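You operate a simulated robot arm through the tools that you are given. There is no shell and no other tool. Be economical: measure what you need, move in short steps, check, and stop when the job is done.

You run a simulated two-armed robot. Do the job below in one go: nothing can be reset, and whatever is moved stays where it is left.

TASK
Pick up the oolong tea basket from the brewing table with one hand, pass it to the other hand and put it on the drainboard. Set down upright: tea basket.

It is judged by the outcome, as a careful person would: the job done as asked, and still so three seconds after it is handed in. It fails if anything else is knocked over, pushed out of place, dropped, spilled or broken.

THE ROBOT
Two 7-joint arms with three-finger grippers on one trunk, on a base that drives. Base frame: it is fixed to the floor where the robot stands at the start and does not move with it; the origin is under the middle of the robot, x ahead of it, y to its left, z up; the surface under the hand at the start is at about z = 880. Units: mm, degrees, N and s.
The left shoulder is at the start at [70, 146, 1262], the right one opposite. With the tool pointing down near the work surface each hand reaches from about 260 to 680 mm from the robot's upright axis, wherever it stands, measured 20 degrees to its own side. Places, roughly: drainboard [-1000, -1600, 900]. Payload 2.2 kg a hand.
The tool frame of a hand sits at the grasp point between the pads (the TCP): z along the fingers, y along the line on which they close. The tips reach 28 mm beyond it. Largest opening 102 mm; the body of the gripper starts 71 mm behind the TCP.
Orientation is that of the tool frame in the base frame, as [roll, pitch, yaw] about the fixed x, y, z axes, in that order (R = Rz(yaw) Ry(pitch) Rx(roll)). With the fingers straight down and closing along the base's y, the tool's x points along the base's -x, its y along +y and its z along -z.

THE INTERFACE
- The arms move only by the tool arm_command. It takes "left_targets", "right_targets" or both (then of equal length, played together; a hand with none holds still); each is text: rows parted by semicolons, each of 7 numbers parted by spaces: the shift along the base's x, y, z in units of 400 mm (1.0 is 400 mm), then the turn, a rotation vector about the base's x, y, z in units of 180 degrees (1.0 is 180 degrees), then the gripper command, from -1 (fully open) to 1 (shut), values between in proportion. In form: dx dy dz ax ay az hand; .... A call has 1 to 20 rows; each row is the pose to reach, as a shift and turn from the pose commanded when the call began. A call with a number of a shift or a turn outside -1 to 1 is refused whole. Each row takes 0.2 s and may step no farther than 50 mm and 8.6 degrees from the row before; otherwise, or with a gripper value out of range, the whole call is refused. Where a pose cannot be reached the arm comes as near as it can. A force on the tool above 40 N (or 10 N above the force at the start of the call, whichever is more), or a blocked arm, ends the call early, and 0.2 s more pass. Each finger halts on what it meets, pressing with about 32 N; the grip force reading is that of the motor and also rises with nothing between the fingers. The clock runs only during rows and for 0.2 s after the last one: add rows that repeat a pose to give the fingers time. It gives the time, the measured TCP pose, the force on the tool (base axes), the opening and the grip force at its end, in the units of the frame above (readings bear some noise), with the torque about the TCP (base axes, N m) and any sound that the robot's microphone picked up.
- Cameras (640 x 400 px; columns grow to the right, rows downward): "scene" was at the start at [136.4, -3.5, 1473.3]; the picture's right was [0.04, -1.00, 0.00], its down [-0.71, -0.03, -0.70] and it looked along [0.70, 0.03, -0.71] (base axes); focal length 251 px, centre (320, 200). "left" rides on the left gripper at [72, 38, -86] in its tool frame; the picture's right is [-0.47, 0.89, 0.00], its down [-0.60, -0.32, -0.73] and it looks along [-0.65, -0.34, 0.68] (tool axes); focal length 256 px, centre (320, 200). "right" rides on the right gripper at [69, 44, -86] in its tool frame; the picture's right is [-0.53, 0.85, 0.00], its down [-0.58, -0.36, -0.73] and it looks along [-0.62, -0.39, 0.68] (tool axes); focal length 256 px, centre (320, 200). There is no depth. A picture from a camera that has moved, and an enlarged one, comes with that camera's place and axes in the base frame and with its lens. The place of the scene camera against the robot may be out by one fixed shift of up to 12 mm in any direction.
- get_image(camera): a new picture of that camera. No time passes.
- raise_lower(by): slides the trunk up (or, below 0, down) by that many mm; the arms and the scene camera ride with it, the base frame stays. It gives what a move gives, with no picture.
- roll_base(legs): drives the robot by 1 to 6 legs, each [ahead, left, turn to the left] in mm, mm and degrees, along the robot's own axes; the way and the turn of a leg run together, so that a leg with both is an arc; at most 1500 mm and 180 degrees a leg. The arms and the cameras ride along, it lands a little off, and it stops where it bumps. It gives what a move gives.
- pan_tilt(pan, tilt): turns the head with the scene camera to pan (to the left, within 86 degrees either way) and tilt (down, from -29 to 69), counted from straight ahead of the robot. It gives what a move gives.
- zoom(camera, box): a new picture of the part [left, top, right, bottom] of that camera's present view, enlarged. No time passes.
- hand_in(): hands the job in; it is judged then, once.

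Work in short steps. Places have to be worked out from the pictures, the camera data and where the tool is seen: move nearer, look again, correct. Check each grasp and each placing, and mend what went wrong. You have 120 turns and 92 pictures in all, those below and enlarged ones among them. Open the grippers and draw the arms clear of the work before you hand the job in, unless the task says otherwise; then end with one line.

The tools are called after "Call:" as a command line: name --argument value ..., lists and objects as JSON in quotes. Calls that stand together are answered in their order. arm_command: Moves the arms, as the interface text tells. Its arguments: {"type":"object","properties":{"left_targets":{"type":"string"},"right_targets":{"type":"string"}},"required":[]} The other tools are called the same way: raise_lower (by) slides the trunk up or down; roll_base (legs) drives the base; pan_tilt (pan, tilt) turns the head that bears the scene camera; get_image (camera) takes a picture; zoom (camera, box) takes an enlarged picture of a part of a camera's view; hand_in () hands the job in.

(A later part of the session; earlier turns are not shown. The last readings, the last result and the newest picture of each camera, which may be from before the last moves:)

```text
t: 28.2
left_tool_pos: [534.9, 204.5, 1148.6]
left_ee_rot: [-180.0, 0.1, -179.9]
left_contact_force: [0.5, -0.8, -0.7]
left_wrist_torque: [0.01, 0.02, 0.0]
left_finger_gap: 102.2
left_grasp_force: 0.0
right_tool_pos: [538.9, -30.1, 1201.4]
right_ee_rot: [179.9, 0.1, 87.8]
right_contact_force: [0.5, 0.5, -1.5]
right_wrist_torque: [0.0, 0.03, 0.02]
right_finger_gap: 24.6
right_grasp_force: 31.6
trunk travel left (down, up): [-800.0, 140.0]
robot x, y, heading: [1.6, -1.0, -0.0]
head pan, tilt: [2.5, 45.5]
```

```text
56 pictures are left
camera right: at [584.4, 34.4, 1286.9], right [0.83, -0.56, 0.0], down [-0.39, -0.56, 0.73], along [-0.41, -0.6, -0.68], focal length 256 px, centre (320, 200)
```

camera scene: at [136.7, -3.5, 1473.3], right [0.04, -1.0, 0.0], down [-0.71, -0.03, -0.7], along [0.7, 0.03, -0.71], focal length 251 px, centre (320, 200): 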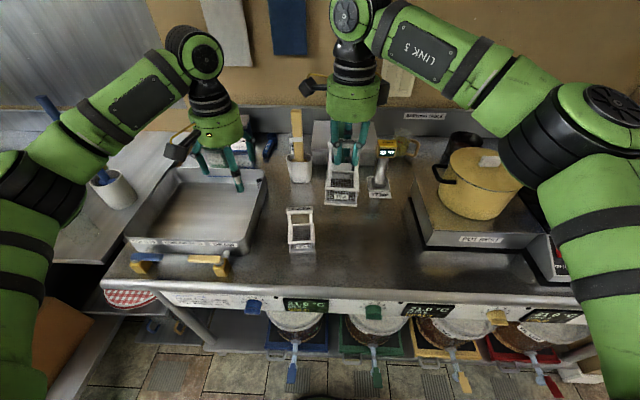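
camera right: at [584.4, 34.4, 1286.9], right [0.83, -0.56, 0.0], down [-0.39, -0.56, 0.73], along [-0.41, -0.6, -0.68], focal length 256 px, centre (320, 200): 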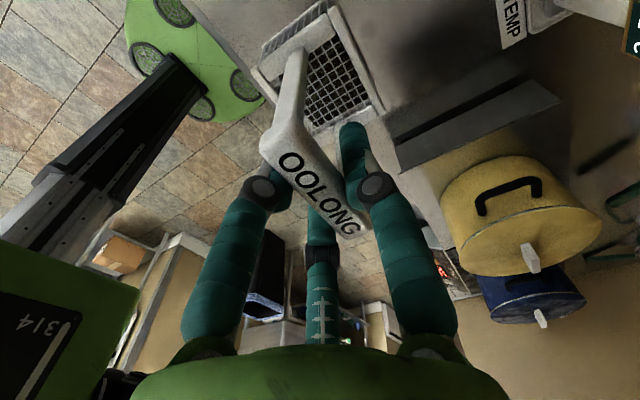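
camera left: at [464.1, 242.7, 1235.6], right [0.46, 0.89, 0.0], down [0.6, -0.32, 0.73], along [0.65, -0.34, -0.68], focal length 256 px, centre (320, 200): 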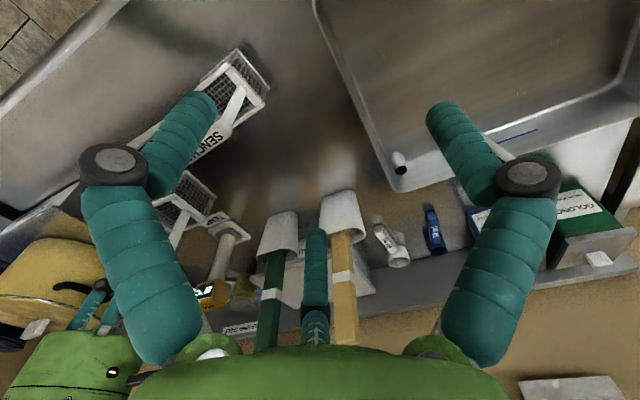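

The basket hangs level at (537,-30), with its left post near y≈-4. I stage the left hand in front with its fingers half open, pitched forward 60°.

Call:
arm_command --left_targets "-0.032 -0.02 0.01 0 -0.037 0 -1;-0.064 -0.04 0.02 0 -0.0741 0 -0.8;-0.096 -0.07 0.03 0 -0.1111 0 -0.6;-0.128 -0.1 0.045 0 -0.1481 0 -0.4;-0.16 -0.13 0.055 0 -0.1852 0 -0.2;-0.192 -0.16 0.065 0 -0.2222 0 0;-0.224 -0.19 0.08 0 -0.2593 0 0;-0.256 -0.23 0.09 0 -0.2963 0 0;-0.2875 -0.2625 0.1 0 -0.3333 0 0;-0.2875 -0.2625 0.1 0 -0.3333 0 0"

Call:
get_image --camera "left"

Call:
get_image --camera "scene"

```text
t: 30.4
left_tool_pos: [447.6, 83.3, 1197.2]
left_ee_rot: [-179.8, 59.9, -179.8]
left_contact_force: [-0.8, -0.2, -0.2]
left_wrist_torque: [0.02, 0.02, -0.04]
left_finger_gap: 50.9
left_grasp_force: 0.0
left hand out of reach, approached as far as the arm can: row 8, 9, 10
right_tool_pos: [538.8, -28.9, 1200.5]
right_ee_rot: [179.9, 0.0, 87.9]
right_contact_force: [0.2, -0.8, -0.8]
right_wrist_torque: [0.03, 0.0, 0.02]
right_finger_gap: 24.3
right_grasp_force: 31.8
trunk travel left (down, up): [-800.0, 140.0]
robot x, y, heading: [-1.9, -3.3, 0.2]
head pan, tilt: [2.5, 45.5]
```

```text
55 pictures are left
camera left: at [337.5, 121.6, 1177.4], right [0.23, 0.89, 0.4], down [-0.33, -0.32, 0.89], along [0.91, -0.34, 0.22], focal length 256 px, centre (320, 200)
```

left: 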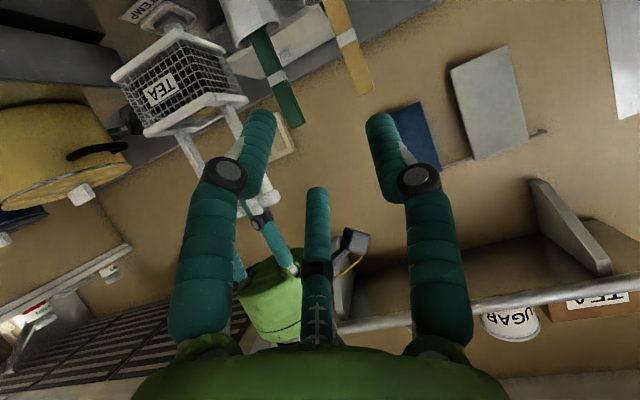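

```text
54 pictures are left
camera scene: at [136.4, -2.7, 1473.3], right [0.04, -1.0, 0.0], down [-0.71, -0.03, -0.7], along [0.7, 0.03, -0.71], focal length 251 px, centre (320, 200)
```

scene: 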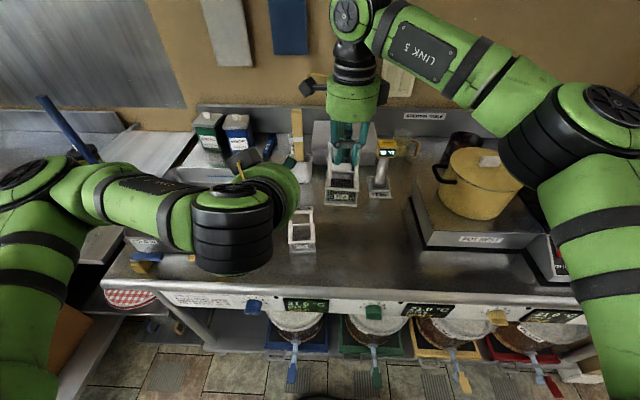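

The left hand is at its near limit, so I move the basket 45 mm farther out and bring the left hand in line behind it.

Call:
arm_command --right_targets "0.04 0 0 0 0 0 1;0.08 0 0 0 0 0 1;0.1125 0 0 0 0 0 1;0.1125 0 0 0 0 0 1;0.1125 0 0 0 0 0 1;0.1125 0 0 0 0 0 1" --left_targets "0.04 0 0 0 0 0 0;0.08 0 0 0 0 0 0;0.11 -0.07 0 0 0 0 0;0.11 -0.15 -0.005 0 0 0 0;0.11 -0.23 -0.01 0 0 0 0;0.11 -0.23 -0.01 0 0 0 0"

Call:
get_image --camera "left"

Call:
get_image --camera "scene"

Call:
get_image --camera "right"

```text
t: 31.8
left_tool_pos: [488.9, -8.7, 1192.5]
left_ee_rot: [-179.8, 59.9, -179.8]
left_contact_force: [-0.4, -0.8, 0.0]
left_wrist_torque: [0.0, -0.02, 0.02]
left_finger_gap: 50.8
left_grasp_force: 0.1
right_tool_pos: [583.7, -31.7, 1199.7]
right_ee_rot: [179.9, 0.0, 87.9]
right_contact_force: [-0.2, -0.7, -3.1]
right_wrist_torque: [-0.04, 0.01, 0.01]
right_finger_gap: 24.3
right_grasp_force: 32.0
trunk travel left (down, up): [-800.0, 140.0]
robot x, y, heading: [-0.6, -2.4, 0.1]
head pan, tilt: [2.5, 45.5]
```

```text
53 pictures are left
camera left: at [379.0, 29.0, 1172.7], right [0.23, 0.89, 0.4], down [-0.33, -0.32, 0.89], along [0.92, -0.34, 0.22], focal length 256 px, centre (320, 200)
```

left: 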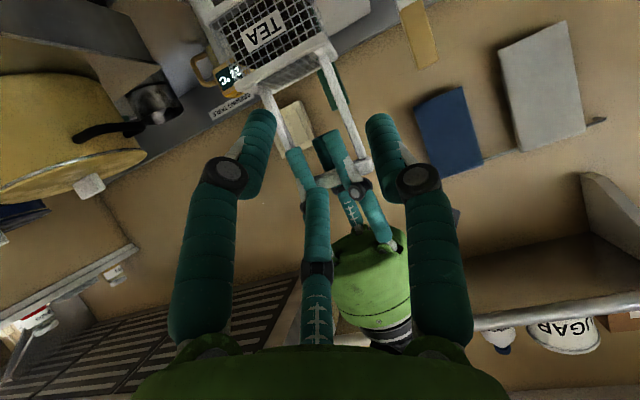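

```text
52 pictures are left
camera scene: at [136.9, -2.6, 1473.3], right [0.04, -1.0, 0.0], down [-0.71, -0.03, -0.7], along [0.7, 0.03, -0.71], focal length 251 px, centre (320, 200)
```

scene: 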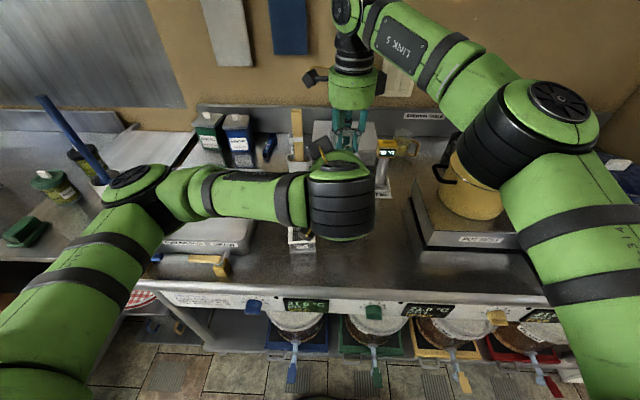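

```text
51 pictures are left
camera right: at [629.7, 33.4, 1285.4], right [0.83, -0.56, 0.0], down [-0.39, -0.56, 0.73], along [-0.41, -0.6, -0.68], focal length 256 px, centre (320, 200)
```

right: 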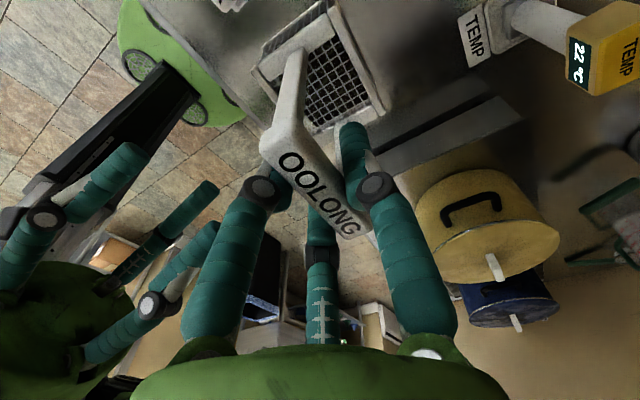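

The front approach would crowd the right hand's fingers, and the wrist camera would be very low when placing. I'll instead take the left post from the left side with the hand tilted about 70°. First I back the left hand out to the left and bring it vertical.

Call:
arm_command --left_targets "0 0.05 0 0 0 0 0;0 0.1 0 0 0 0 0;0 0.15 0 0 0 0 0;0 0.2 0 0 0.037 0 0;0 0.25 0 0 0.074 0 0;0.01 0.3 0 0 0.111 0 0;0.03 0.35 0 0 0.148 0 0;0.05 0.4 0 0 0.185 0 0;0.07 0.45 0 0 0.222 0 0;0.09 0.5 0 0 0.259 0 0;0.11 0.55 0 0 0.296 0 0;0.13 0.58 0 0 0.333 0 0;0.13 0.58 0 0 0.333 0 0"

Call:
arm_command --left_targets "0 0.002 0 -0.0216 0.0216 0.0308 0;0 0.005 0 -0.0431 0.0431 0.0616 0;0 0.01 0 -0.0647 0.0647 0.0924 0;0.005 0.015 0 -0.0862 0.0862 0.1232 0;0.01 0.02 0 -0.1078 0.1078 0.154 0;0.015 0.025 0 -0.1293 0.1293 0.1848 0;0.02 0.025 0 -0.1509 0.1509 0.2156 0;0.025 0.025 0 -0.1725 0.1725 0.2463 0;0.03 0.025 0 -0.194 0.194 0.2771 0;0.035 0.025 0 -0.2156 0.2156 0.3079 0;0.04 0.025 0 -0.2371 0.2371 0.3387 0;0.045 0.025 0 -0.2587 0.2587 0.3695 0;0.05 0.025 0 -0.2802 0.2802 0.4003 0;0.055 0.025 0 -0.3018 0.3018 0.4311 0;0.055 0.025 0 -0.3018 0.3018 0.4311 0"

Call:
get_image --camera "left"

Call:
get_image --camera "scene"

```text
t: 34.6
left_tool_pos: [540.0, 225.1, 1191.8]
left_ee_rot: [-180.0, 0.0, -179.9]
left_contact_force: [-0.4, 0.0, -0.4]
left_wrist_torque: [0.0, 0.01, -0.04]
left_finger_gap: 51.0
left_grasp_force: 0.0
right_tool_pos: [584.4, -32.7, 1200.0]
right_ee_rot: [-180.0, 0.0, 87.9]
right_contact_force: [-1.3, -0.5, -2.1]
right_wrist_torque: [-0.02, -0.02, 0.02]
right_finger_gap: 24.4
right_grasp_force: 32.2
trunk travel left (down, up): [-800.0, 140.0]
robot x, y, heading: [0.3, -1.1, -0.1]
head pan, tilt: [2.5, 45.5]
```

```text
t: 37.8
left_tool_pos: [564.7, 233.7, 1191.6]
left_ee_rot: [179.7, -70.0, -89.6]
left_contact_force: [0.1, -0.4, -0.3]
left_wrist_torque: [-0.01, -0.01, 0.03]
left_finger_gap: 50.9
left_grasp_force: 0.1
right_tool_pos: [584.2, -31.4, 1199.2]
right_ee_rot: [179.9, 0.0, 88.0]
right_contact_force: [-0.2, -0.7, -1.0]
right_wrist_torque: [0.02, 0.02, 0.01]
right_finger_gap: 24.5
right_grasp_force: 31.5
trunk travel left (down, up): [-800.0, 140.0]
robot x, y, heading: [-2.1, -0.5, 0.0]
head pan, tilt: [2.5, 45.5]
```

```text
50 pictures are left
camera left: at [527.8, 289.6, 1288.7], right [-0.89, 0.16, -0.44], down [0.31, 0.89, -0.32], along [0.34, -0.42, -0.84], focal length 256 px, centre (320, 200)
```

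left: 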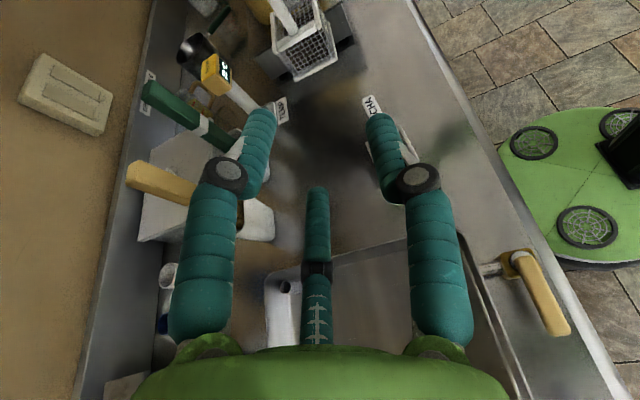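

```text
49 pictures are left
camera scene: at [136.8, -3.9, 1473.3], right [0.04, -1.0, 0.0], down [-0.71, -0.03, -0.7], along [0.7, 0.03, -0.71], focal length 251 px, centre (320, 200)
```

scene: 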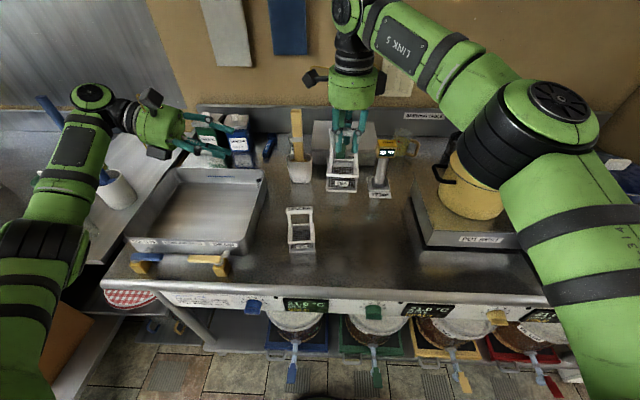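

That orientation is reachable. I bring the left hand to about 90 mm short of the left post along its axis, at (582,85,1171), and look.

Call:
arm_command --left_targets "0.011 -0.093 -0.013 0 0 0 0;0.022 -0.186 -0.026 0 0 0 0;0.033 -0.28 -0.04 0 0 0 0;0.0425 -0.3725 -0.0525 0 0 0 0;0.0425 -0.3725 -0.0525 0 0 0 0"

Call:
get_image --camera "left"

Call:
zoom --camera "scene" --box '[220, 70, 420, 220]'

```text
t: 39.0
left_tool_pos: [584.9, 82.9, 1171.6]
left_ee_rot: [179.6, -70.0, -89.7]
left_contact_force: [0.9, 0.5, -0.3]
left_wrist_torque: [0.01, 0.0, 0.02]
left_finger_gap: 51.2
left_grasp_force: 0.0
right_tool_pos: [585.1, -33.1, 1199.7]
right_ee_rot: [179.9, 0.0, 87.9]
right_contact_force: [-0.6, -0.4, -0.8]
right_wrist_torque: [-0.03, 0.01, 0.01]
right_finger_gap: 24.6
right_grasp_force: 32.2
trunk travel left (down, up): [-800.0, 140.0]
robot x, y, heading: [0.5, 2.4, 0.2]
head pan, tilt: [2.5, 45.5]
```

```text
48 pictures are left
camera left: at [548.9, 139.4, 1270.1], right [-0.89, 0.16, -0.44], down [0.32, 0.89, -0.32], along [0.34, -0.42, -0.84], focal length 256 px, centre (320, 200)
```

left: 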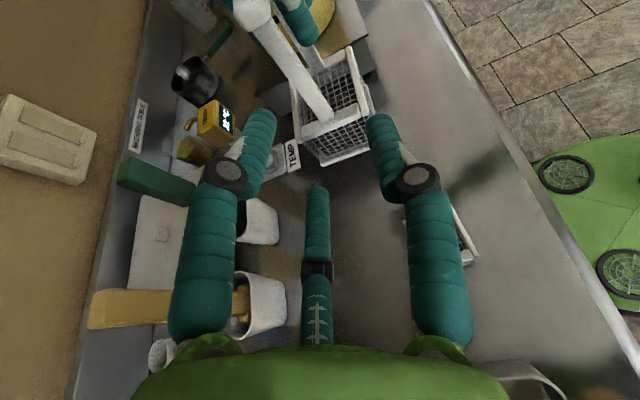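

```text
2.67 times, centred on (320, 145) of scene
camera zoom: at [136.4, -2.7, 1473.3], right [0.04, -1.0, 0.0], down [-0.71, -0.03, -0.7], along [0.7, 0.03, -0.71], focal length 669 px, centre (320, 347)
```

zoom: 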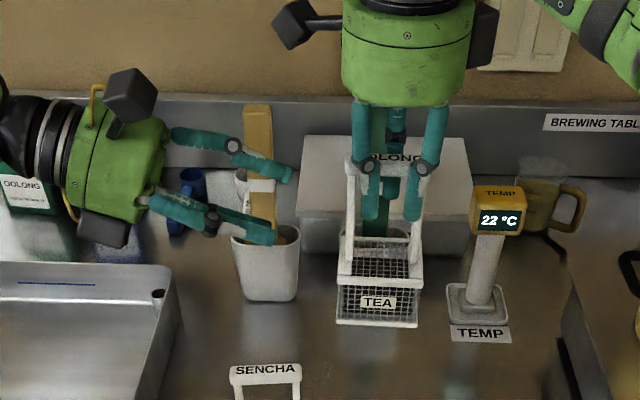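

The left post is at x≈591, y≈0, spanning z 1129–1195. I advance so the post sits ahead of the TCP within the pads, with TCP at (596,12,1163), keeping clear of the right hand's fingertips and the box rim.

Call:
arm_command --left_targets "0.0275 -0.03 0 0 0 0 -0.06;0.0275 -0.08 -0.005 0 0 0 -0.06;0.0275 -0.13 -0.013 0 0 0 -0.06;0.0275 -0.1775 -0.02 0 0 0 -0.06;0.0275 -0.1775 -0.02 0 0 0 -0.06"

Call:
get_image --camera "left"

Call:
zoom --camera "scene" --box '[280, 90, 400, 210]'

Call:
get_image --camera "right"

```text
t: 40.2
left_tool_pos: [594.3, 13.2, 1163.2]
left_ee_rot: [179.8, -69.9, -89.7]
left_contact_force: [-1.1, 0.4, 0.1]
left_wrist_torque: [-0.01, 0.02, 0.01]
left_finger_gap: 54.0
left_grasp_force: 0.0
right_tool_pos: [584.3, -32.9, 1200.1]
right_ee_rot: [179.9, 0.0, 87.9]
right_contact_force: [0.1, 0.2, -1.8]
right_wrist_torque: [0.02, 0.01, 0.01]
right_finger_gap: 24.6
right_grasp_force: 31.7
trunk travel left (down, up): [-800.0, 140.0]
robot x, y, heading: [-2.8, 6.3, -0.1]
head pan, tilt: [2.5, 45.5]
```

```text
46 pictures are left
camera left: at [557.4, 68.6, 1261.2], right [-0.89, 0.16, -0.44], down [0.32, 0.89, -0.32], along [0.34, -0.42, -0.84], focal length 256 px, centre (320, 200)
```

left: 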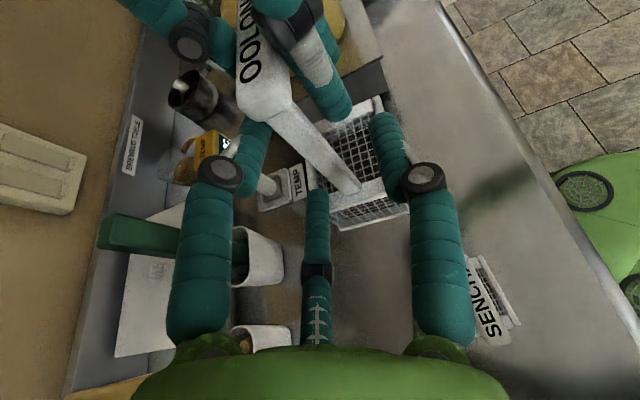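

```text
3.33 times, centred on (340, 150) of scene
camera zoom: at [136.6, -3.1, 1473.3], right [0.04, -1.0, 0.0], down [-0.71, -0.03, -0.7], along [0.7, 0.03, -0.71], focal length 837 px, centre (253, 367)
```

zoom: 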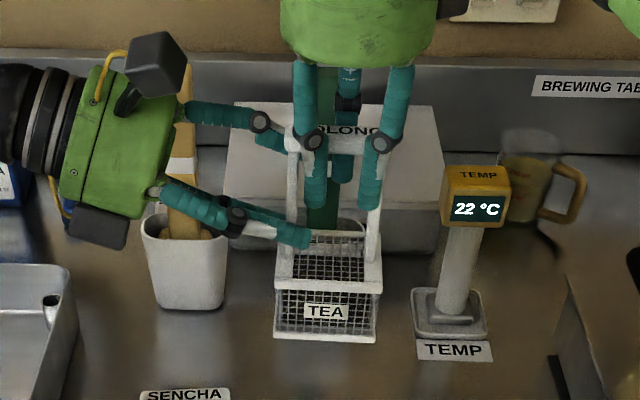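

```text
44 pictures are left
camera right: at [629.4, 32.8, 1285.5], right [0.83, -0.56, 0.0], down [-0.39, -0.56, 0.73], along [-0.41, -0.6, -0.68], focal length 256 px, centre (320, 200)
```

right: 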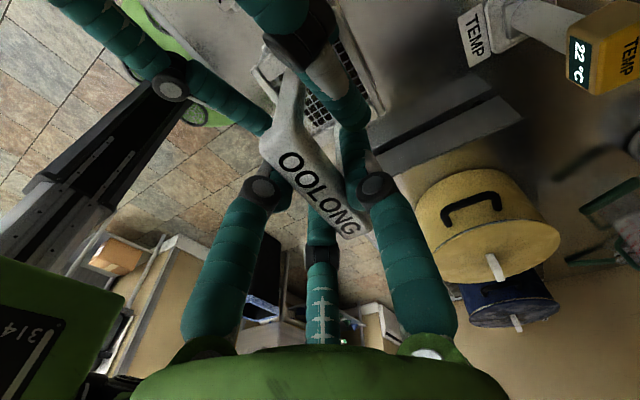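

The post sits between the thumb in front and the two rear fingers, with no contact forces. I close the left gripper on it.

Call:
arm_command --left_targets "-0.008 0 0 0 0 0 0.2;-0.008 0 0 0 0 0 0.5;-0.008 0 0 0 0 0 0.8;-0.008 0 0 0 0 0 1;-0.008 0 0 0 0 0 1;-0.008 0 0 0 0 0 1"

Call:
get_image --camera "left"

Call:
zoom --camera "scene" --box '[280, 90, 400, 210]'

```text
t: 41.6
left_tool_pos: [591.7, 10.8, 1166.1]
left_ee_rot: [-179.7, -70.2, -89.9]
left_contact_force: [19.0, -6.1, 11.7]
left_wrist_torque: [0.36, 0.63, 0.06]
left_finger_gap: 19.1
left_grasp_force: 32.2
right_tool_pos: [583.0, -31.7, 1198.6]
right_ee_rot: [-179.7, 0.0, 88.2]
right_contact_force: [-20.9, 6.5, -12.9]
right_wrist_torque: [-0.65, 0.1, 0.81]
right_finger_gap: 24.6
right_grasp_force: 32.5
trunk travel left (down, up): [-800.0, 140.0]
robot x, y, heading: [2.4, -0.0, -0.1]
head pan, tilt: [2.5, 45.5]
```

```text
43 pictures are left
camera left: at [555.0, 68.8, 1263.0], right [-0.89, 0.15, -0.44], down [0.31, 0.89, -0.32], along [0.34, -0.42, -0.84], focal length 256 px, centre (320, 200)
```

left: 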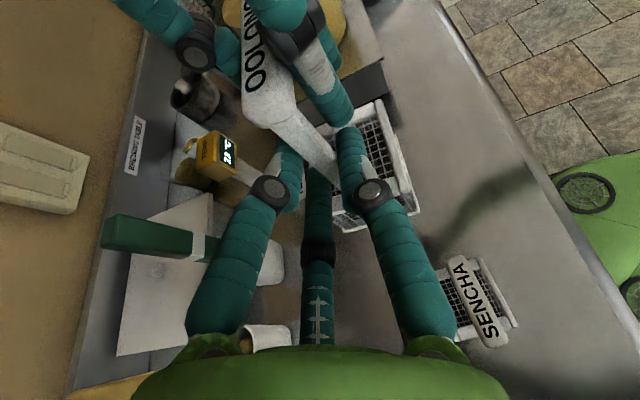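

```text
3.33 times, centred on (340, 150) of scene
camera zoom: at [136.7, -3.5, 1473.3], right [0.04, -1.0, 0.0], down [-0.71, -0.03, -0.7], along [0.7, 0.03, -0.71], focal length 837 px, centre (253, 367)
```

zoom: 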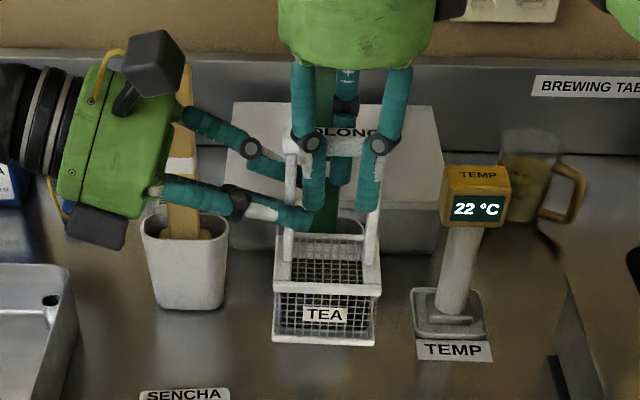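

Both hands hold it (left gap 19, 32 N), but the arms push against each other with about 20 N. I relax the left hand by a few mm along the force.

Call:
arm_command --left_targets "0.004 -0.001 0.003 0 0 0 1;0.006 -0.002 0.004 0 0 0 1;0.006 -0.002 0.004 0 0 0 1"

```text
t: 42.4
left_tool_pos: [592.5, 12.5, 1166.6]
left_ee_rot: [-179.8, -70.1, -90.1]
left_contact_force: [13.1, -9.1, 14.5]
left_wrist_torque: [0.06, 0.53, 0.06]
left_finger_gap: 19.4
left_grasp_force: 31.6
right_tool_pos: [583.9, -31.6, 1198.3]
right_ee_rot: [180.0, -0.1, 88.0]
right_contact_force: [-14.0, 8.4, -15.4]
right_wrist_torque: [-0.42, 0.04, 0.65]
right_finger_gap: 24.7
right_grasp_force: 32.3
trunk travel left (down, up): [-800.0, 140.0]
robot x, y, heading: [-0.2, 0.5, -0.3]
head pan, tilt: [2.5, 45.5]
```

The x force is easing at about 2.5 N/mm. I continue the relaxation.

Call:
arm_command --left_targets "0.006 -0.004 0.006 0 0 0 1;0.0125 -0.008 0.012 0 0 0 1;0.0125 -0.008 0.012 0 0 0 1"

```text
t: 43.2
left_tool_pos: [596.2, 9.2, 1167.2]
left_ee_rot: [179.3, -69.9, -89.7]
left_contact_force: [-9.2, 3.7, 2.2]
left_wrist_torque: [-1.03, -0.2, -0.4]
left_finger_gap: 19.1
left_grasp_force: 31.7
right_tool_pos: [585.4, -34.3, 1199.7]
right_ee_rot: [179.6, 0.0, 87.6]
right_contact_force: [9.4, -2.7, -3.1]
right_wrist_torque: [0.87, -0.03, -0.07]
right_finger_gap: 24.8
right_grasp_force: 32.2
trunk travel left (down, up): [-800.0, 140.0]
robot x, y, heading: [1.3, 1.3, -0.3]
head pan, tilt: [2.5, 45.5]
```

It has overshot slightly in x, so I go back 2 mm.

Call:
arm_command --left_targets "-0.0045 0.002 0.001 0 0 0 1;-0.0045 0.002 0.001 0 0 0 1"

```text
t: 43.8
left_tool_pos: [593.5, 10.1, 1168.3]
left_ee_rot: [179.3, -69.6, -89.4]
left_contact_force: [-9.1, 3.5, -7.3]
left_wrist_torque: [0.0, -0.3, -0.38]
left_finger_gap: 19.2
left_grasp_force: 32.3
right_tool_pos: [584.3, -32.5, 1200.5]
right_ee_rot: [179.8, 0.1, 87.8]
right_contact_force: [9.8, -3.5, 6.3]
right_wrist_torque: [0.2, -0.07, -0.12]
right_finger_gap: 24.3
right_grasp_force: 32.0
trunk travel left (down, up): [-800.0, 140.0]
robot x, y, heading: [1.4, -0.3, 0.1]
head pan, tilt: [2.5, 45.5]
```

The residual is small. I trim the left a last 2 mm, then open the right hand partway and watch the left hold.

Call:
arm_command --left_targets "-0.005 0.001 -0.004 0 0 0 1;-0.005 0.001 -0.004 0 0 0 1;-0.005 0.001 -0.004 0 0 0 1;-0.005 0.001 -0.004 0 0 0 1;-0.005 0.001 -0.004 0 0 0 1" --right_targets "0 0 0 0 0 0 1;0 0 0 0 0 0 0.4;0 0 0 0 0 0 0.2;0 0 0 0 0 0 -0.1;0 0 0 0 0 0 -0.1"

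Call:
get_image --camera "right"

Call:
zoom --camera "scene" --box '[280, 90, 400, 210]'

```text
t: 45.0
left_tool_pos: [592.9, 10.3, 1168.3]
left_ee_rot: [179.9, -70.1, -89.6]
left_contact_force: [0.3, -0.3, -1.7]
left_wrist_torque: [0.07, -0.01, 0.02]
left_finger_gap: 19.3
left_grasp_force: 32.6
right_tool_pos: [583.3, -31.9, 1199.8]
right_ee_rot: [180.0, 0.0, 88.0]
right_contact_force: [-0.3, 0.5, -0.5]
right_wrist_torque: [-0.01, 0.0, 0.02]
right_finger_gap: 56.0
right_grasp_force: 0.0
trunk travel left (down, up): [-800.0, 140.0]
robot x, y, heading: [0.4, -1.1, 0.0]
head pan, tilt: [2.5, 45.5]
```

```text
41 pictures are left
camera right: at [629.5, 32.5, 1285.5], right [0.83, -0.56, 0.0], down [-0.39, -0.56, 0.73], along [-0.41, -0.6, -0.68], focal length 256 px, centre (320, 200)
```

right: 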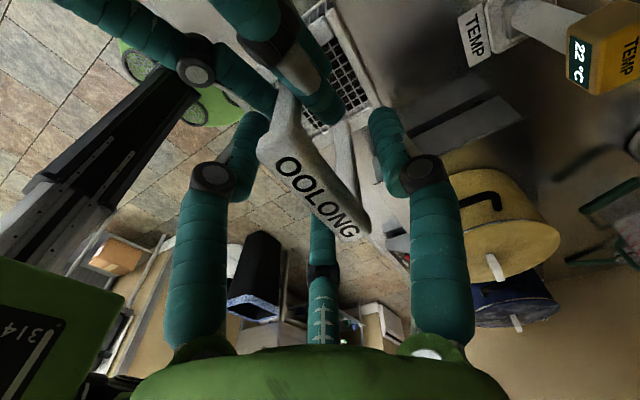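

```text
3.33 times, centred on (340, 150) of scene
camera zoom: at [136.6, -3.5, 1473.3], right [0.04, -1.0, 0.0], down [-0.71, -0.03, -0.7], along [0.7, 0.03, -0.71], focal length 837 px, centre (253, 367)
```

zoom: 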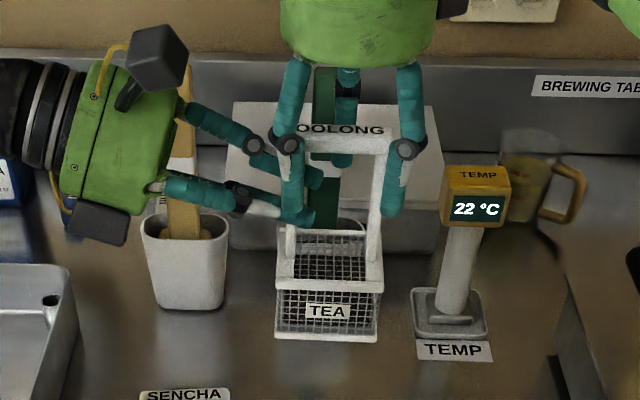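

The left hand holds the basket alone and steady. I raise the right hand straight up, then move it off to the right.

Call:
arm_command --right_targets "0 0 0.05 0 0 0 -0.1;0 0 0.12 0 0 0 -0.1;0 0 0.2 0 0 0 -0.1;0 -0.05 0.25 0 0 0 -0.1;-0.04 -0.15 0.25 0 0 0 -0.1;-0.08 -0.25 0.25 0 0 0 -0.1;-0.12 -0.35 0.22 0 0 0 -0.1;-0.16 -0.45 0.2 0 0 0 -0.1;-0.2 -0.55 0.18 0 0 0 -0.1;-0.2 -0.55 0.18 0 0 0 -0.1"

Call:
get_image --camera "scene"

```text
t: 47.2
left_tool_pos: [593.6, 11.3, 1166.8]
left_ee_rot: [179.6, -70.1, -89.7]
left_contact_force: [0.0, 0.0, -1.8]
left_wrist_torque: [0.02, -0.03, 0.04]
left_finger_gap: 19.0
left_grasp_force: 32.0
right_tool_pos: [507.6, -252.2, 1265.9]
right_ee_rot: [-180.0, 0.2, 88.0]
right_contact_force: [0.1, 0.4, -0.5]
right_wrist_torque: [0.01, 0.02, -0.01]
right_finger_gap: 56.2
right_grasp_force: 0.0
right hand out of reach, approached as far as the arm can: row 3, 4
trunk travel left (down, up): [-800.0, 140.0]
robot x, y, heading: [0.5, -3.9, -0.2]
head pan, tilt: [2.5, 45.5]
```

```text
39 pictures are left
camera scene: at [137.1, -2.1, 1473.2], right [0.04, -1.0, 0.0], down [-0.71, -0.03, -0.7], along [0.7, 0.03, -0.71], focal length 251 px, centre (320, 200)
```

scene: 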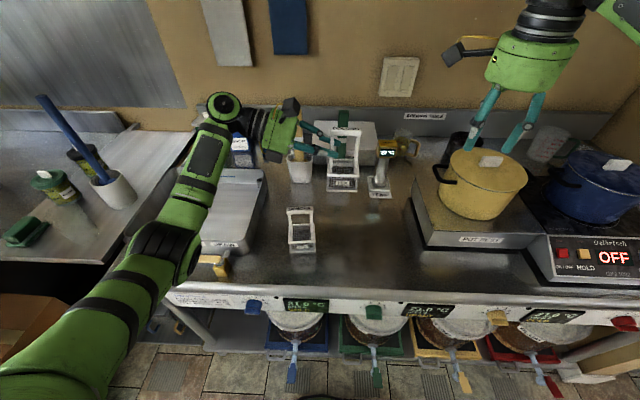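

The handover worked and the left hand holds the basket level. I retract the basket toward the robot and pan the head right to see the room.

Call:
arm_command --left_targets "-0.05 0 0.03 0 0 0 1;-0.12 0.02 0.05 0 0 0 1;-0.2 0.05 0.05 0 0 0 1;-0.28 0.08 0.05 0 0 0 1;-0.36 0.11 0.05 0 0 0 1;-0.43 0.15 0.05 0 0 0 1;-0.43 0.15 0.05 0 0 0 1" --right_targets "-0.03 0 0 0 0 0 -0.1;-0.06 0 0 0 0 0 -0.1;-0.1 0 0 0 0 0 -0.1;-0.14 0 0 0 0 0 -0.1;-0.18 0 0 0 0 0 -0.1;-0.22 0 0 0 0 0 -0.1;-0.22 0 0 0 0 0 -0.1"

Call:
pan_tilt --pan -86 --tilt 25

Call:
get_image --camera "scene"

```text
t: 48.8
left_tool_pos: [422.4, 69.4, 1189.9]
left_ee_rot: [179.5, -69.9, -89.6]
left_contact_force: [0.1, 0.1, -2.1]
left_wrist_torque: [0.05, 0.02, -0.02]
left_finger_gap: 19.1
left_grasp_force: 32.1
right_tool_pos: [416.0, -253.5, 1269.4]
right_ee_rot: [179.9, 0.0, 88.0]
right_contact_force: [0.1, -0.6, -0.1]
right_wrist_torque: [0.02, 0.02, 0.02]
right_finger_gap: 56.0
right_grasp_force: 0.0
trunk travel left (down, up): [-800.0, 140.0]
robot x, y, heading: [-1.2, 1.1, 0.1]
head pan, tilt: [2.5, 45.5]
```

```text
t: 50.4
left_tool_pos: [422.4, 69.1, 1189.8]
left_ee_rot: [179.8, -70.1, -89.8]
left_contact_force: [-0.4, 0.1, -1.4]
left_wrist_torque: [0.03, -0.03, -0.03]
left_finger_gap: 19.1
left_grasp_force: 31.8
right_tool_pos: [415.9, -252.0, 1269.9]
right_ee_rot: [179.9, -0.1, 88.0]
right_contact_force: [-1.1, -0.4, -0.4]
right_wrist_torque: [0.02, 0.01, 0.0]
right_finger_gap: 56.1
right_grasp_force: 0.1
trunk travel left (down, up): [-800.0, 140.0]
robot x, y, heading: [0.1, 2.0, -0.1]
head pan, tilt: [-85.9, 25.0]
```

```text
38 pictures are left
camera scene: at [62.3, -98.9, 1504.6], right [-1.0, -0.07, 0.0], down [-0.03, 0.42, -0.91], along [0.06, -0.9, -0.42], focal length 251 px, centre (320, 200)
```

scene: 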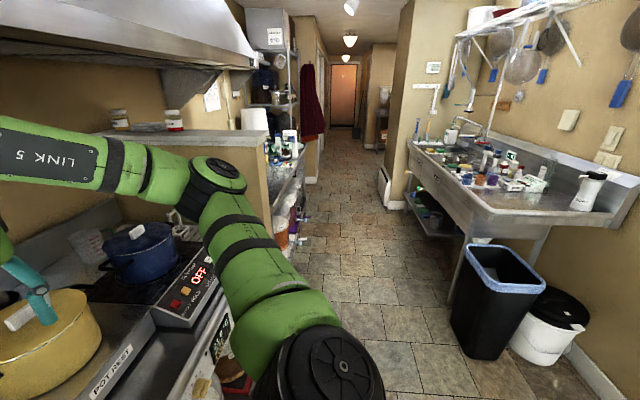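

The drainboard seems to be the sink counter on the -x side of the aisle. I zoom in on it.

Call:
zoom --camera "scene" --box '[390, 90, 640, 250]'

```text
2.50 times, centred on (515, 170) of scene
camera zoom: at [62.3, -98.9, 1504.6], right [-1.0, -0.07, 0.0], down [-0.03, 0.42, -0.91], along [0.06, -0.9, -0.42], focal length 628 px, centre (-168, 275)
```

zoom: 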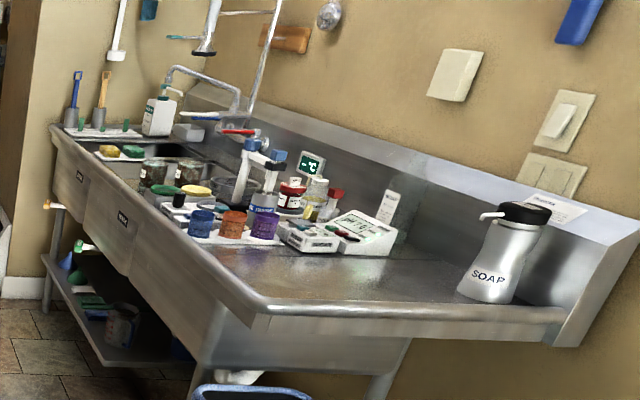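

The drainboard's free part spans roughly x -748…-1320, y -1290…-1620, with the soap near (-1258,-1391) and other items from y<-1640. I raise the trunk for clearance, back away from the table and turn right toward the aisle.

Call:
raise_lower --by 80

Call:
roll_base --legs '[[-350, 0, 0], [0, 0, -90]]'

Call:
pan_tilt --pan 0 --tilt 35

Call:
get_image --camera "scene"

```text
t: 51.6
left_tool_pos: [422.0, 69.7, 1270.7]
left_ee_rot: [179.7, -70.0, -89.7]
left_contact_force: [0.5, -0.4, -2.1]
left_wrist_torque: [0.02, -0.04, 0.02]
left_finger_gap: 18.9
left_grasp_force: 31.5
right_tool_pos: [416.4, -251.9, 1348.4]
right_ee_rot: [-180.0, 0.0, 87.9]
right_contact_force: [0.6, 0.0, 0.1]
right_wrist_torque: [0.01, -0.03, 0.0]
right_finger_gap: 56.1
right_grasp_force: 0.0
trunk travel left (down, up): [-880.0, 60.0]
robot x, y, heading: [0.2, -1.8, 0.3]
head pan, tilt: [-85.9, 25.0]
```

```text
t: 57.7
left_tool_pos: [-280.6, -424.8, 1269.2]
left_ee_rot: [179.7, -70.0, -179.7]
left_contact_force: [-0.6, 1.0, -0.8]
left_wrist_torque: [-0.06, -0.03, 0.02]
left_finger_gap: 18.6
left_grasp_force: 31.9
right_tool_pos: [-602.5, -417.5, 1351.3]
right_ee_rot: [179.9, 0.0, -2.1]
right_contact_force: [-0.1, -0.4, 0.5]
right_wrist_torque: [-0.03, 0.01, -0.01]
right_finger_gap: 56.1
right_grasp_force: 0.0
trunk travel left (down, up): [-880.0, 60.0]
robot x, y, heading: [-351.7, -3.2, -89.8]
head pan, tilt: [-85.9, 25.0]
```

```text
t: 59.3
left_tool_pos: [-280.5, -421.8, 1270.2]
left_ee_rot: [179.9, -70.0, -179.7]
left_contact_force: [0.3, -0.8, -0.9]
left_wrist_torque: [-0.12, -0.02, -0.03]
left_finger_gap: 18.2
left_grasp_force: 31.7
right_tool_pos: [-602.4, -418.2, 1348.9]
right_ee_rot: [179.8, 0.1, -2.0]
right_contact_force: [-0.6, -0.1, 0.3]
right_wrist_torque: [0.02, 0.01, -0.01]
right_finger_gap: 56.2
right_grasp_force: 0.0
trunk travel left (down, up): [-880.0, 60.0]
robot x, y, heading: [-352.2, -1.8, -89.8]
head pan, tilt: [0.0, 35.0]
```

```text
36 pictures are left
camera scene: at [-345.5, -146.4, 1568.8], right [-1.0, 0.0, 0.0], down [0.0, 0.57, -0.82], along [0.0, -0.82, -0.57], focal length 251 px, centre (320, 200)
```

scene: 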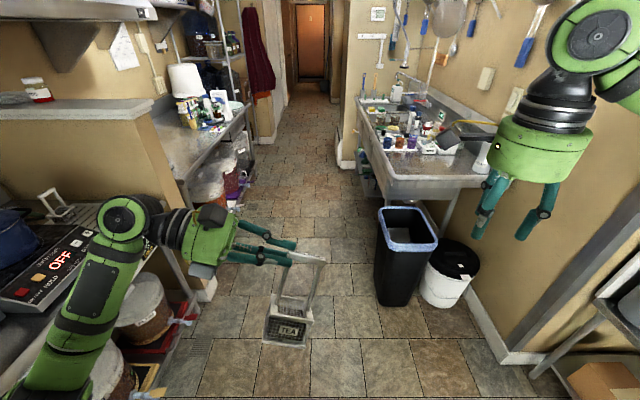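

The basket looks tilted in the grip and the gap has fallen from 19.3 to 18.2. I check closely.

Call:
zoom --camera "scene" --box '[190, 200, 370, 360]'

Call:
get_image --camera "left"

```text
2.50 times, centred on (280, 280) of scene
camera zoom: at [-345.5, -146.4, 1568.8], right [-1.0, 0.0, 0.0], down [0.0, 0.57, -0.82], along [0.0, -0.82, -0.57], focal length 628 px, centre (420, 0)
```

zoom: 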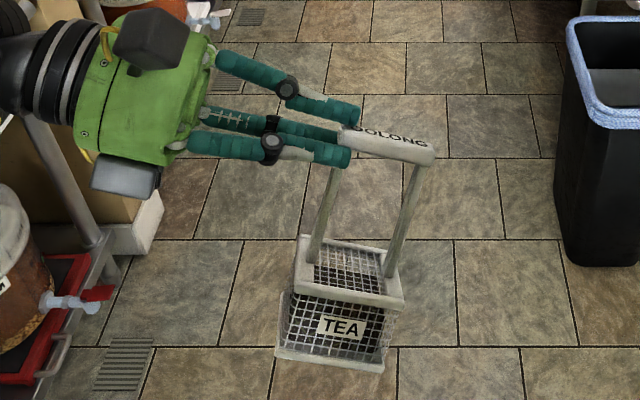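

```text
34 pictures are left
camera left: at [-223.2, -385.3, 1367.3], right [0.16, 0.89, -0.44], down [0.89, -0.32, -0.32], along [-0.42, -0.34, -0.84], focal length 256 px, centre (320, 200)
```

left: 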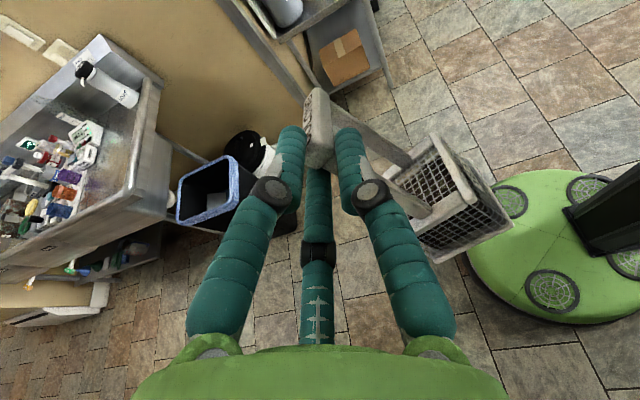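

The basket slid to the very fingertips and pivoted about 24°, so carrying it further like this risks a drop. I use the right hand again to secure it by the bar. I bring the right hand above the bar, leaning 24° to match it.

Call:
arm_command --right_targets "0.09 0 0 0 -0.022 0 -0.1;0.18 0 0 0 -0.044 0 -0.1;0.27 0 0 0 -0.066 0 -0.1;0.36 0 0 0 -0.09 0 -0.1;0.45 0.002 0 0 -0.11 0 -0.1;0.53 0.005 -0.01 0 -0.1333 0 -0.1;0.5475 0.005 -0.022 0 -0.1333 0 -0.1;0.5475 0.005 -0.022 0 -0.1333 0 -0.1"

Call:
get_image --camera "right"

Call:
zoom --camera "scene" --box '[190, 160, 430, 340]'

```text
t: 61.1
left_tool_pos: [-280.6, -423.1, 1269.5]
left_ee_rot: [179.8, -69.8, -179.7]
left_contact_force: [0.4, -0.8, -1.5]
left_wrist_torque: [-0.06, -0.02, -0.02]
left_finger_gap: 18.2
left_grasp_force: 32.1
right_tool_pos: [-385.1, -415.3, 1338.8]
right_ee_rot: [-179.2, -24.0, -2.2]
right_contact_force: [-0.3, 0.8, -0.2]
right_wrist_torque: [-0.02, -0.02, 0.0]
right_finger_gap: 56.0
right_grasp_force: 0.1
trunk travel left (down, up): [-880.0, 60.0]
robot x, y, heading: [-352.5, -2.7, -90.2]
head pan, tilt: [0.0, 35.0]
```

```text
33 pictures are left
camera right: at [-357.6, -463.8, 1445.7], right [-0.51, -0.83, -0.23], down [-0.81, 0.38, 0.44], along [-0.27, 0.41, -0.87], focal length 256 px, centre (320, 200)
```

right: 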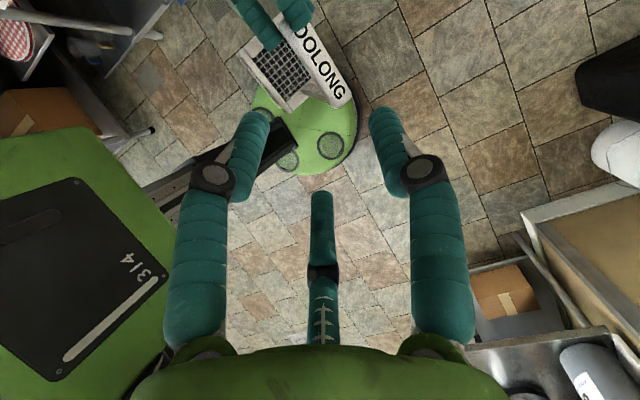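

```text
2.22 times, centred on (310, 250) of scene
camera zoom: at [-345.4, -146.4, 1568.8], right [-1.0, 0.0, 0.0], down [0.0, 0.57, -0.82], along [0.0, -0.82, -0.57], focal length 558 px, centre (342, 89)
```

zoom: 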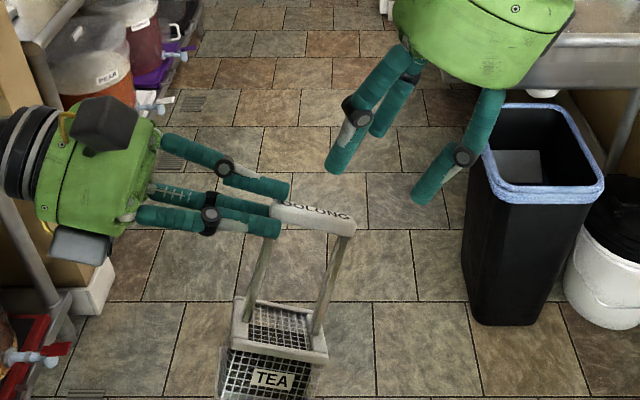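

The bar's free end is at about (-353,-428,1251), sloping about 17°. I come down along the tool axis onto the right part of the bar at (-348,-424,1253), keeping off the left fingertips.

Call:
arm_command --right_targets "0 -0.0217 0 0 0 0 0.06;0.03 -0.0217 -0.07 0 0 0 0.06;0.06 -0.0217 -0.14 0 0 0 0.06;0.0925 -0.0217 -0.2145 0 0 0 0.06;0.0925 -0.0217 -0.2145 0 0 0 0.06"

Call:
get_image --camera "right"

Call:
zoom --camera "scene" --box '[230, 200, 370, 320]'

```text
t: 62.3
left_tool_pos: [-279.6, -424.6, 1269.8]
left_ee_rot: [179.9, -70.0, -179.7]
left_contact_force: [1.9, -7.0, -3.8]
left_wrist_torque: [-0.17, -0.07, 0.22]
left_finger_gap: 18.4
left_grasp_force: 31.8
right_tool_pos: [-346.5, -422.4, 1253.0]
right_ee_rot: [-179.1, -24.0, -2.1]
right_contact_force: [-1.3, 6.3, 1.2]
right_wrist_torque: [-0.04, -0.09, 0.21]
right_finger_gap: 49.4
right_grasp_force: 1.3
trunk travel left (down, up): [-880.0, 60.0]
robot x, y, heading: [-349.9, -2.0, -89.9]
head pan, tilt: [0.0, 35.0]
```

```text
31 pictures are left
camera right: at [-319.9, -471.3, 1359.7], right [-0.51, -0.83, -0.23], down [-0.81, 0.38, 0.44], along [-0.28, 0.41, -0.87], focal length 256 px, centre (320, 200)
```

right: 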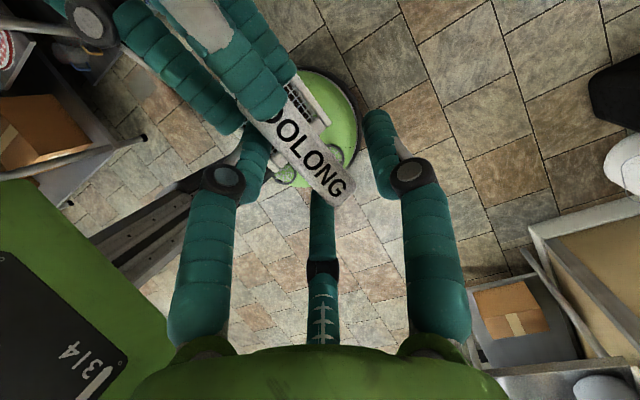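

```text
3.33 times, centred on (300, 260) of scene
camera zoom: at [-345.7, -146.2, 1568.9], right [-1.0, 0.0, 0.0], down [0.0, 0.57, -0.82], along [0.0, -0.82, -0.57], focal length 837 px, centre (387, 0)
```

zoom: 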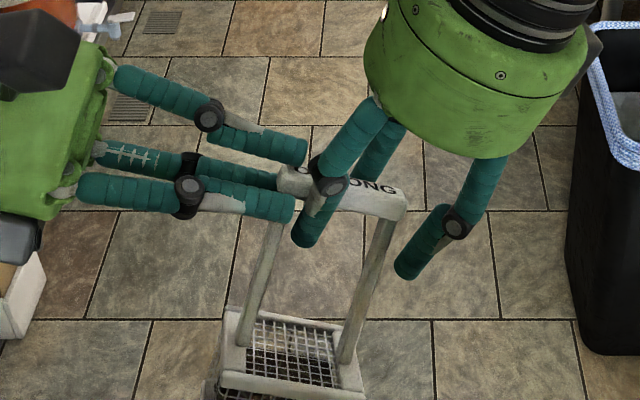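

There is light contact (6 N) on the robot-side finger. I shift 3 mm toward +y and close on the bar.

Call:
arm_command --right_targets "0 0.007 0 0 0 0 0.06;0 0.008 0 0 0 0 0.3;0 0.008 0 0 0 0 0.6;0 0.008 0 0 0 0 1;0 0.008 0 0 0 0 1;0 0.008 0 0 0 0 1"

Call:
get_image --camera "right"

Call:
zoom --camera "scene" --box '[230, 200, 370, 320]'

```text
t: 63.7
left_tool_pos: [-279.4, -424.8, 1271.0]
left_ee_rot: [-179.7, -70.0, -179.8]
left_contact_force: [19.1, -18.0, 6.6]
left_wrist_torque: [-0.2, -0.27, 0.46]
left_finger_gap: 17.7
left_grasp_force: 32.0
right_tool_pos: [-347.2, -422.0, 1250.9]
right_ee_rot: [-179.1, -23.4, -2.2]
right_contact_force: [-19.5, 19.0, -5.1]
right_wrist_torque: [-0.11, 0.47, 0.72]
right_finger_gap: 32.3
right_grasp_force: 31.7
trunk travel left (down, up): [-880.0, 60.0]
robot x, y, heading: [-350.3, -2.0, -89.9]
head pan, tilt: [0.0, 35.0]
```

```text
29 pictures are left
camera right: at [-320.6, -469.8, 1358.7], right [-0.52, -0.83, -0.23], down [-0.81, 0.38, 0.45], along [-0.28, 0.41, -0.87], focal length 256 px, centre (320, 200)
```

right: 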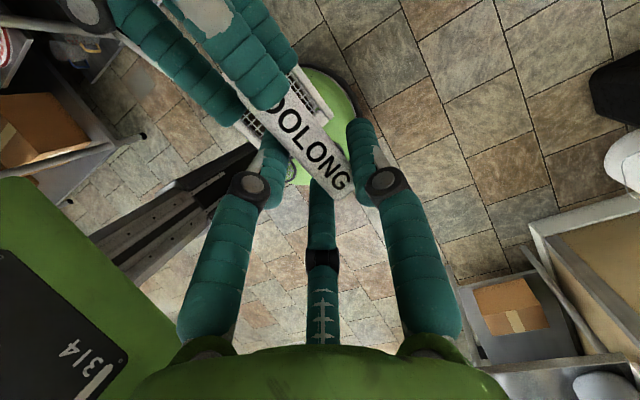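

```text
3.33 times, centred on (300, 260) of scene
camera zoom: at [-345.4, -146.4, 1568.8], right [-1.0, 0.0, 0.0], down [0.0, 0.57, -0.82], along [0.0, -0.82, -0.57], focal length 837 px, centre (387, 0)
```

zoom: 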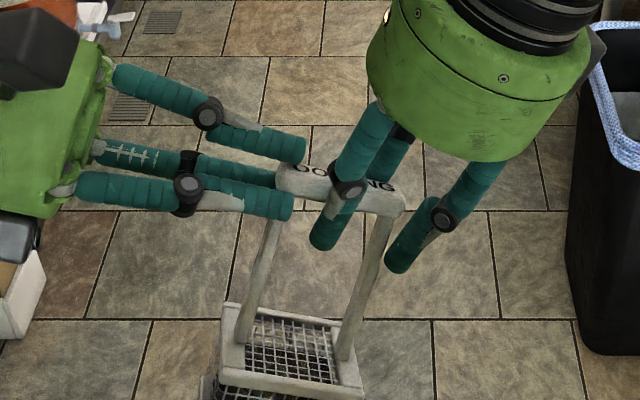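

The right grip caught only the last 5 mm of the bar, but there is about 20 mm of room to the left fingertips. I open slightly, shift 12 mm along the bar and close again.

Call:
arm_command --right_targets "0 0 0 0 0 0 0.1;0 0 0 0 0 0 0.1;0.015 0 0.005 0 0 0 0.1;0.03 0 0.01 0 0 0 0.1;0.03 0 0.01 0 0 0 0.1"

Call:
get_image --camera "right"

```text
t: 64.9
left_tool_pos: [-278.9, -424.3, 1269.6]
left_ee_rot: [-179.7, -69.8, -179.7]
left_contact_force: [36.3, -12.8, 5.6]
left_wrist_torque: [-0.47, -0.27, 0.02]
left_finger_gap: 18.0
left_grasp_force: 32.2
right_tool_pos: [-339.3, -423.3, 1258.0]
right_ee_rot: [-179.0, -23.2, -2.4]
right_contact_force: [-36.5, 13.6, -6.5]
right_wrist_torque: [0.22, 0.19, 0.71]
right_finger_gap: 48.1
right_grasp_force: 0.7
trunk travel left (down, up): [-880.0, 60.0]
robot x, y, heading: [-352.0, 0.8, -90.0]
head pan, tilt: [0.0, 35.0]
```

```text
27 pictures are left
camera right: at [-311.6, -471.6, 1362.8], right [-0.52, -0.82, -0.22], down [-0.8, 0.39, 0.45], along [-0.29, 0.41, -0.86], focal length 256 px, centre (320, 200)
```

right: 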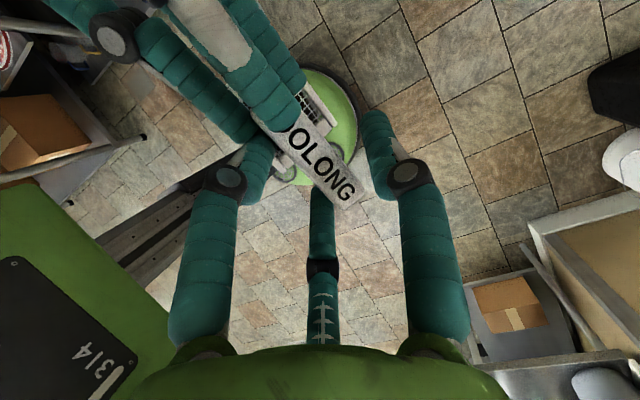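

The right hand's left finger is touching the left hand's finger. Closing will draw it away, so I close now.

Call:
arm_command --right_targets "-0.003 0 0 0 0 0 0.3;-0.003 0 0 0 0 0 0.6;-0.003 0 0 0 0 0 1;-0.003 0 0 0 0 0 1;-0.003 0 0 0 0 0 1"

Call:
get_image --camera "right"

```text
t: 66.1
left_tool_pos: [-280.0, -424.4, 1270.5]
left_ee_rot: [-179.4, -70.0, -180.0]
left_contact_force: [33.2, -14.3, 13.2]
left_wrist_torque: [-0.17, -0.61, 0.16]
left_finger_gap: 18.1
left_grasp_force: 32.2
right_tool_pos: [-340.3, -419.1, 1256.9]
right_ee_rot: [-179.0, -22.9, -2.3]
right_contact_force: [-33.2, 14.4, -12.3]
right_wrist_torque: [-0.08, 0.98, 0.58]
right_finger_gap: 32.1
right_grasp_force: 31.5
trunk travel left (down, up): [-880.0, 60.0]
robot x, y, heading: [-351.5, 1.7, -90.0]
head pan, tilt: [0.0, 35.0]
```

```text
26 pictures are left
camera right: at [-312.0, -469.0, 1362.2], right [-0.52, -0.83, -0.22], down [-0.8, 0.38, 0.46], along [-0.29, 0.41, -0.86], focal length 256 px, centre (320, 200)
```

right: 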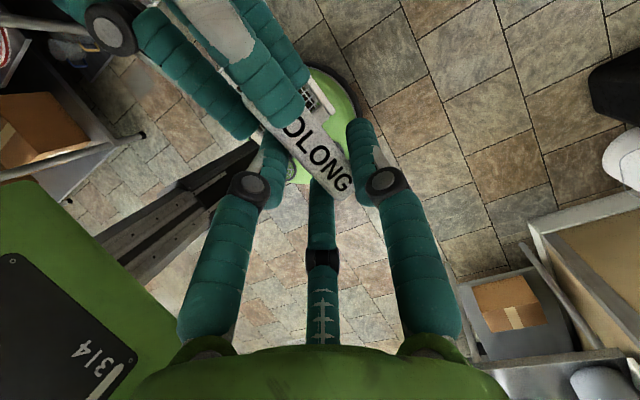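

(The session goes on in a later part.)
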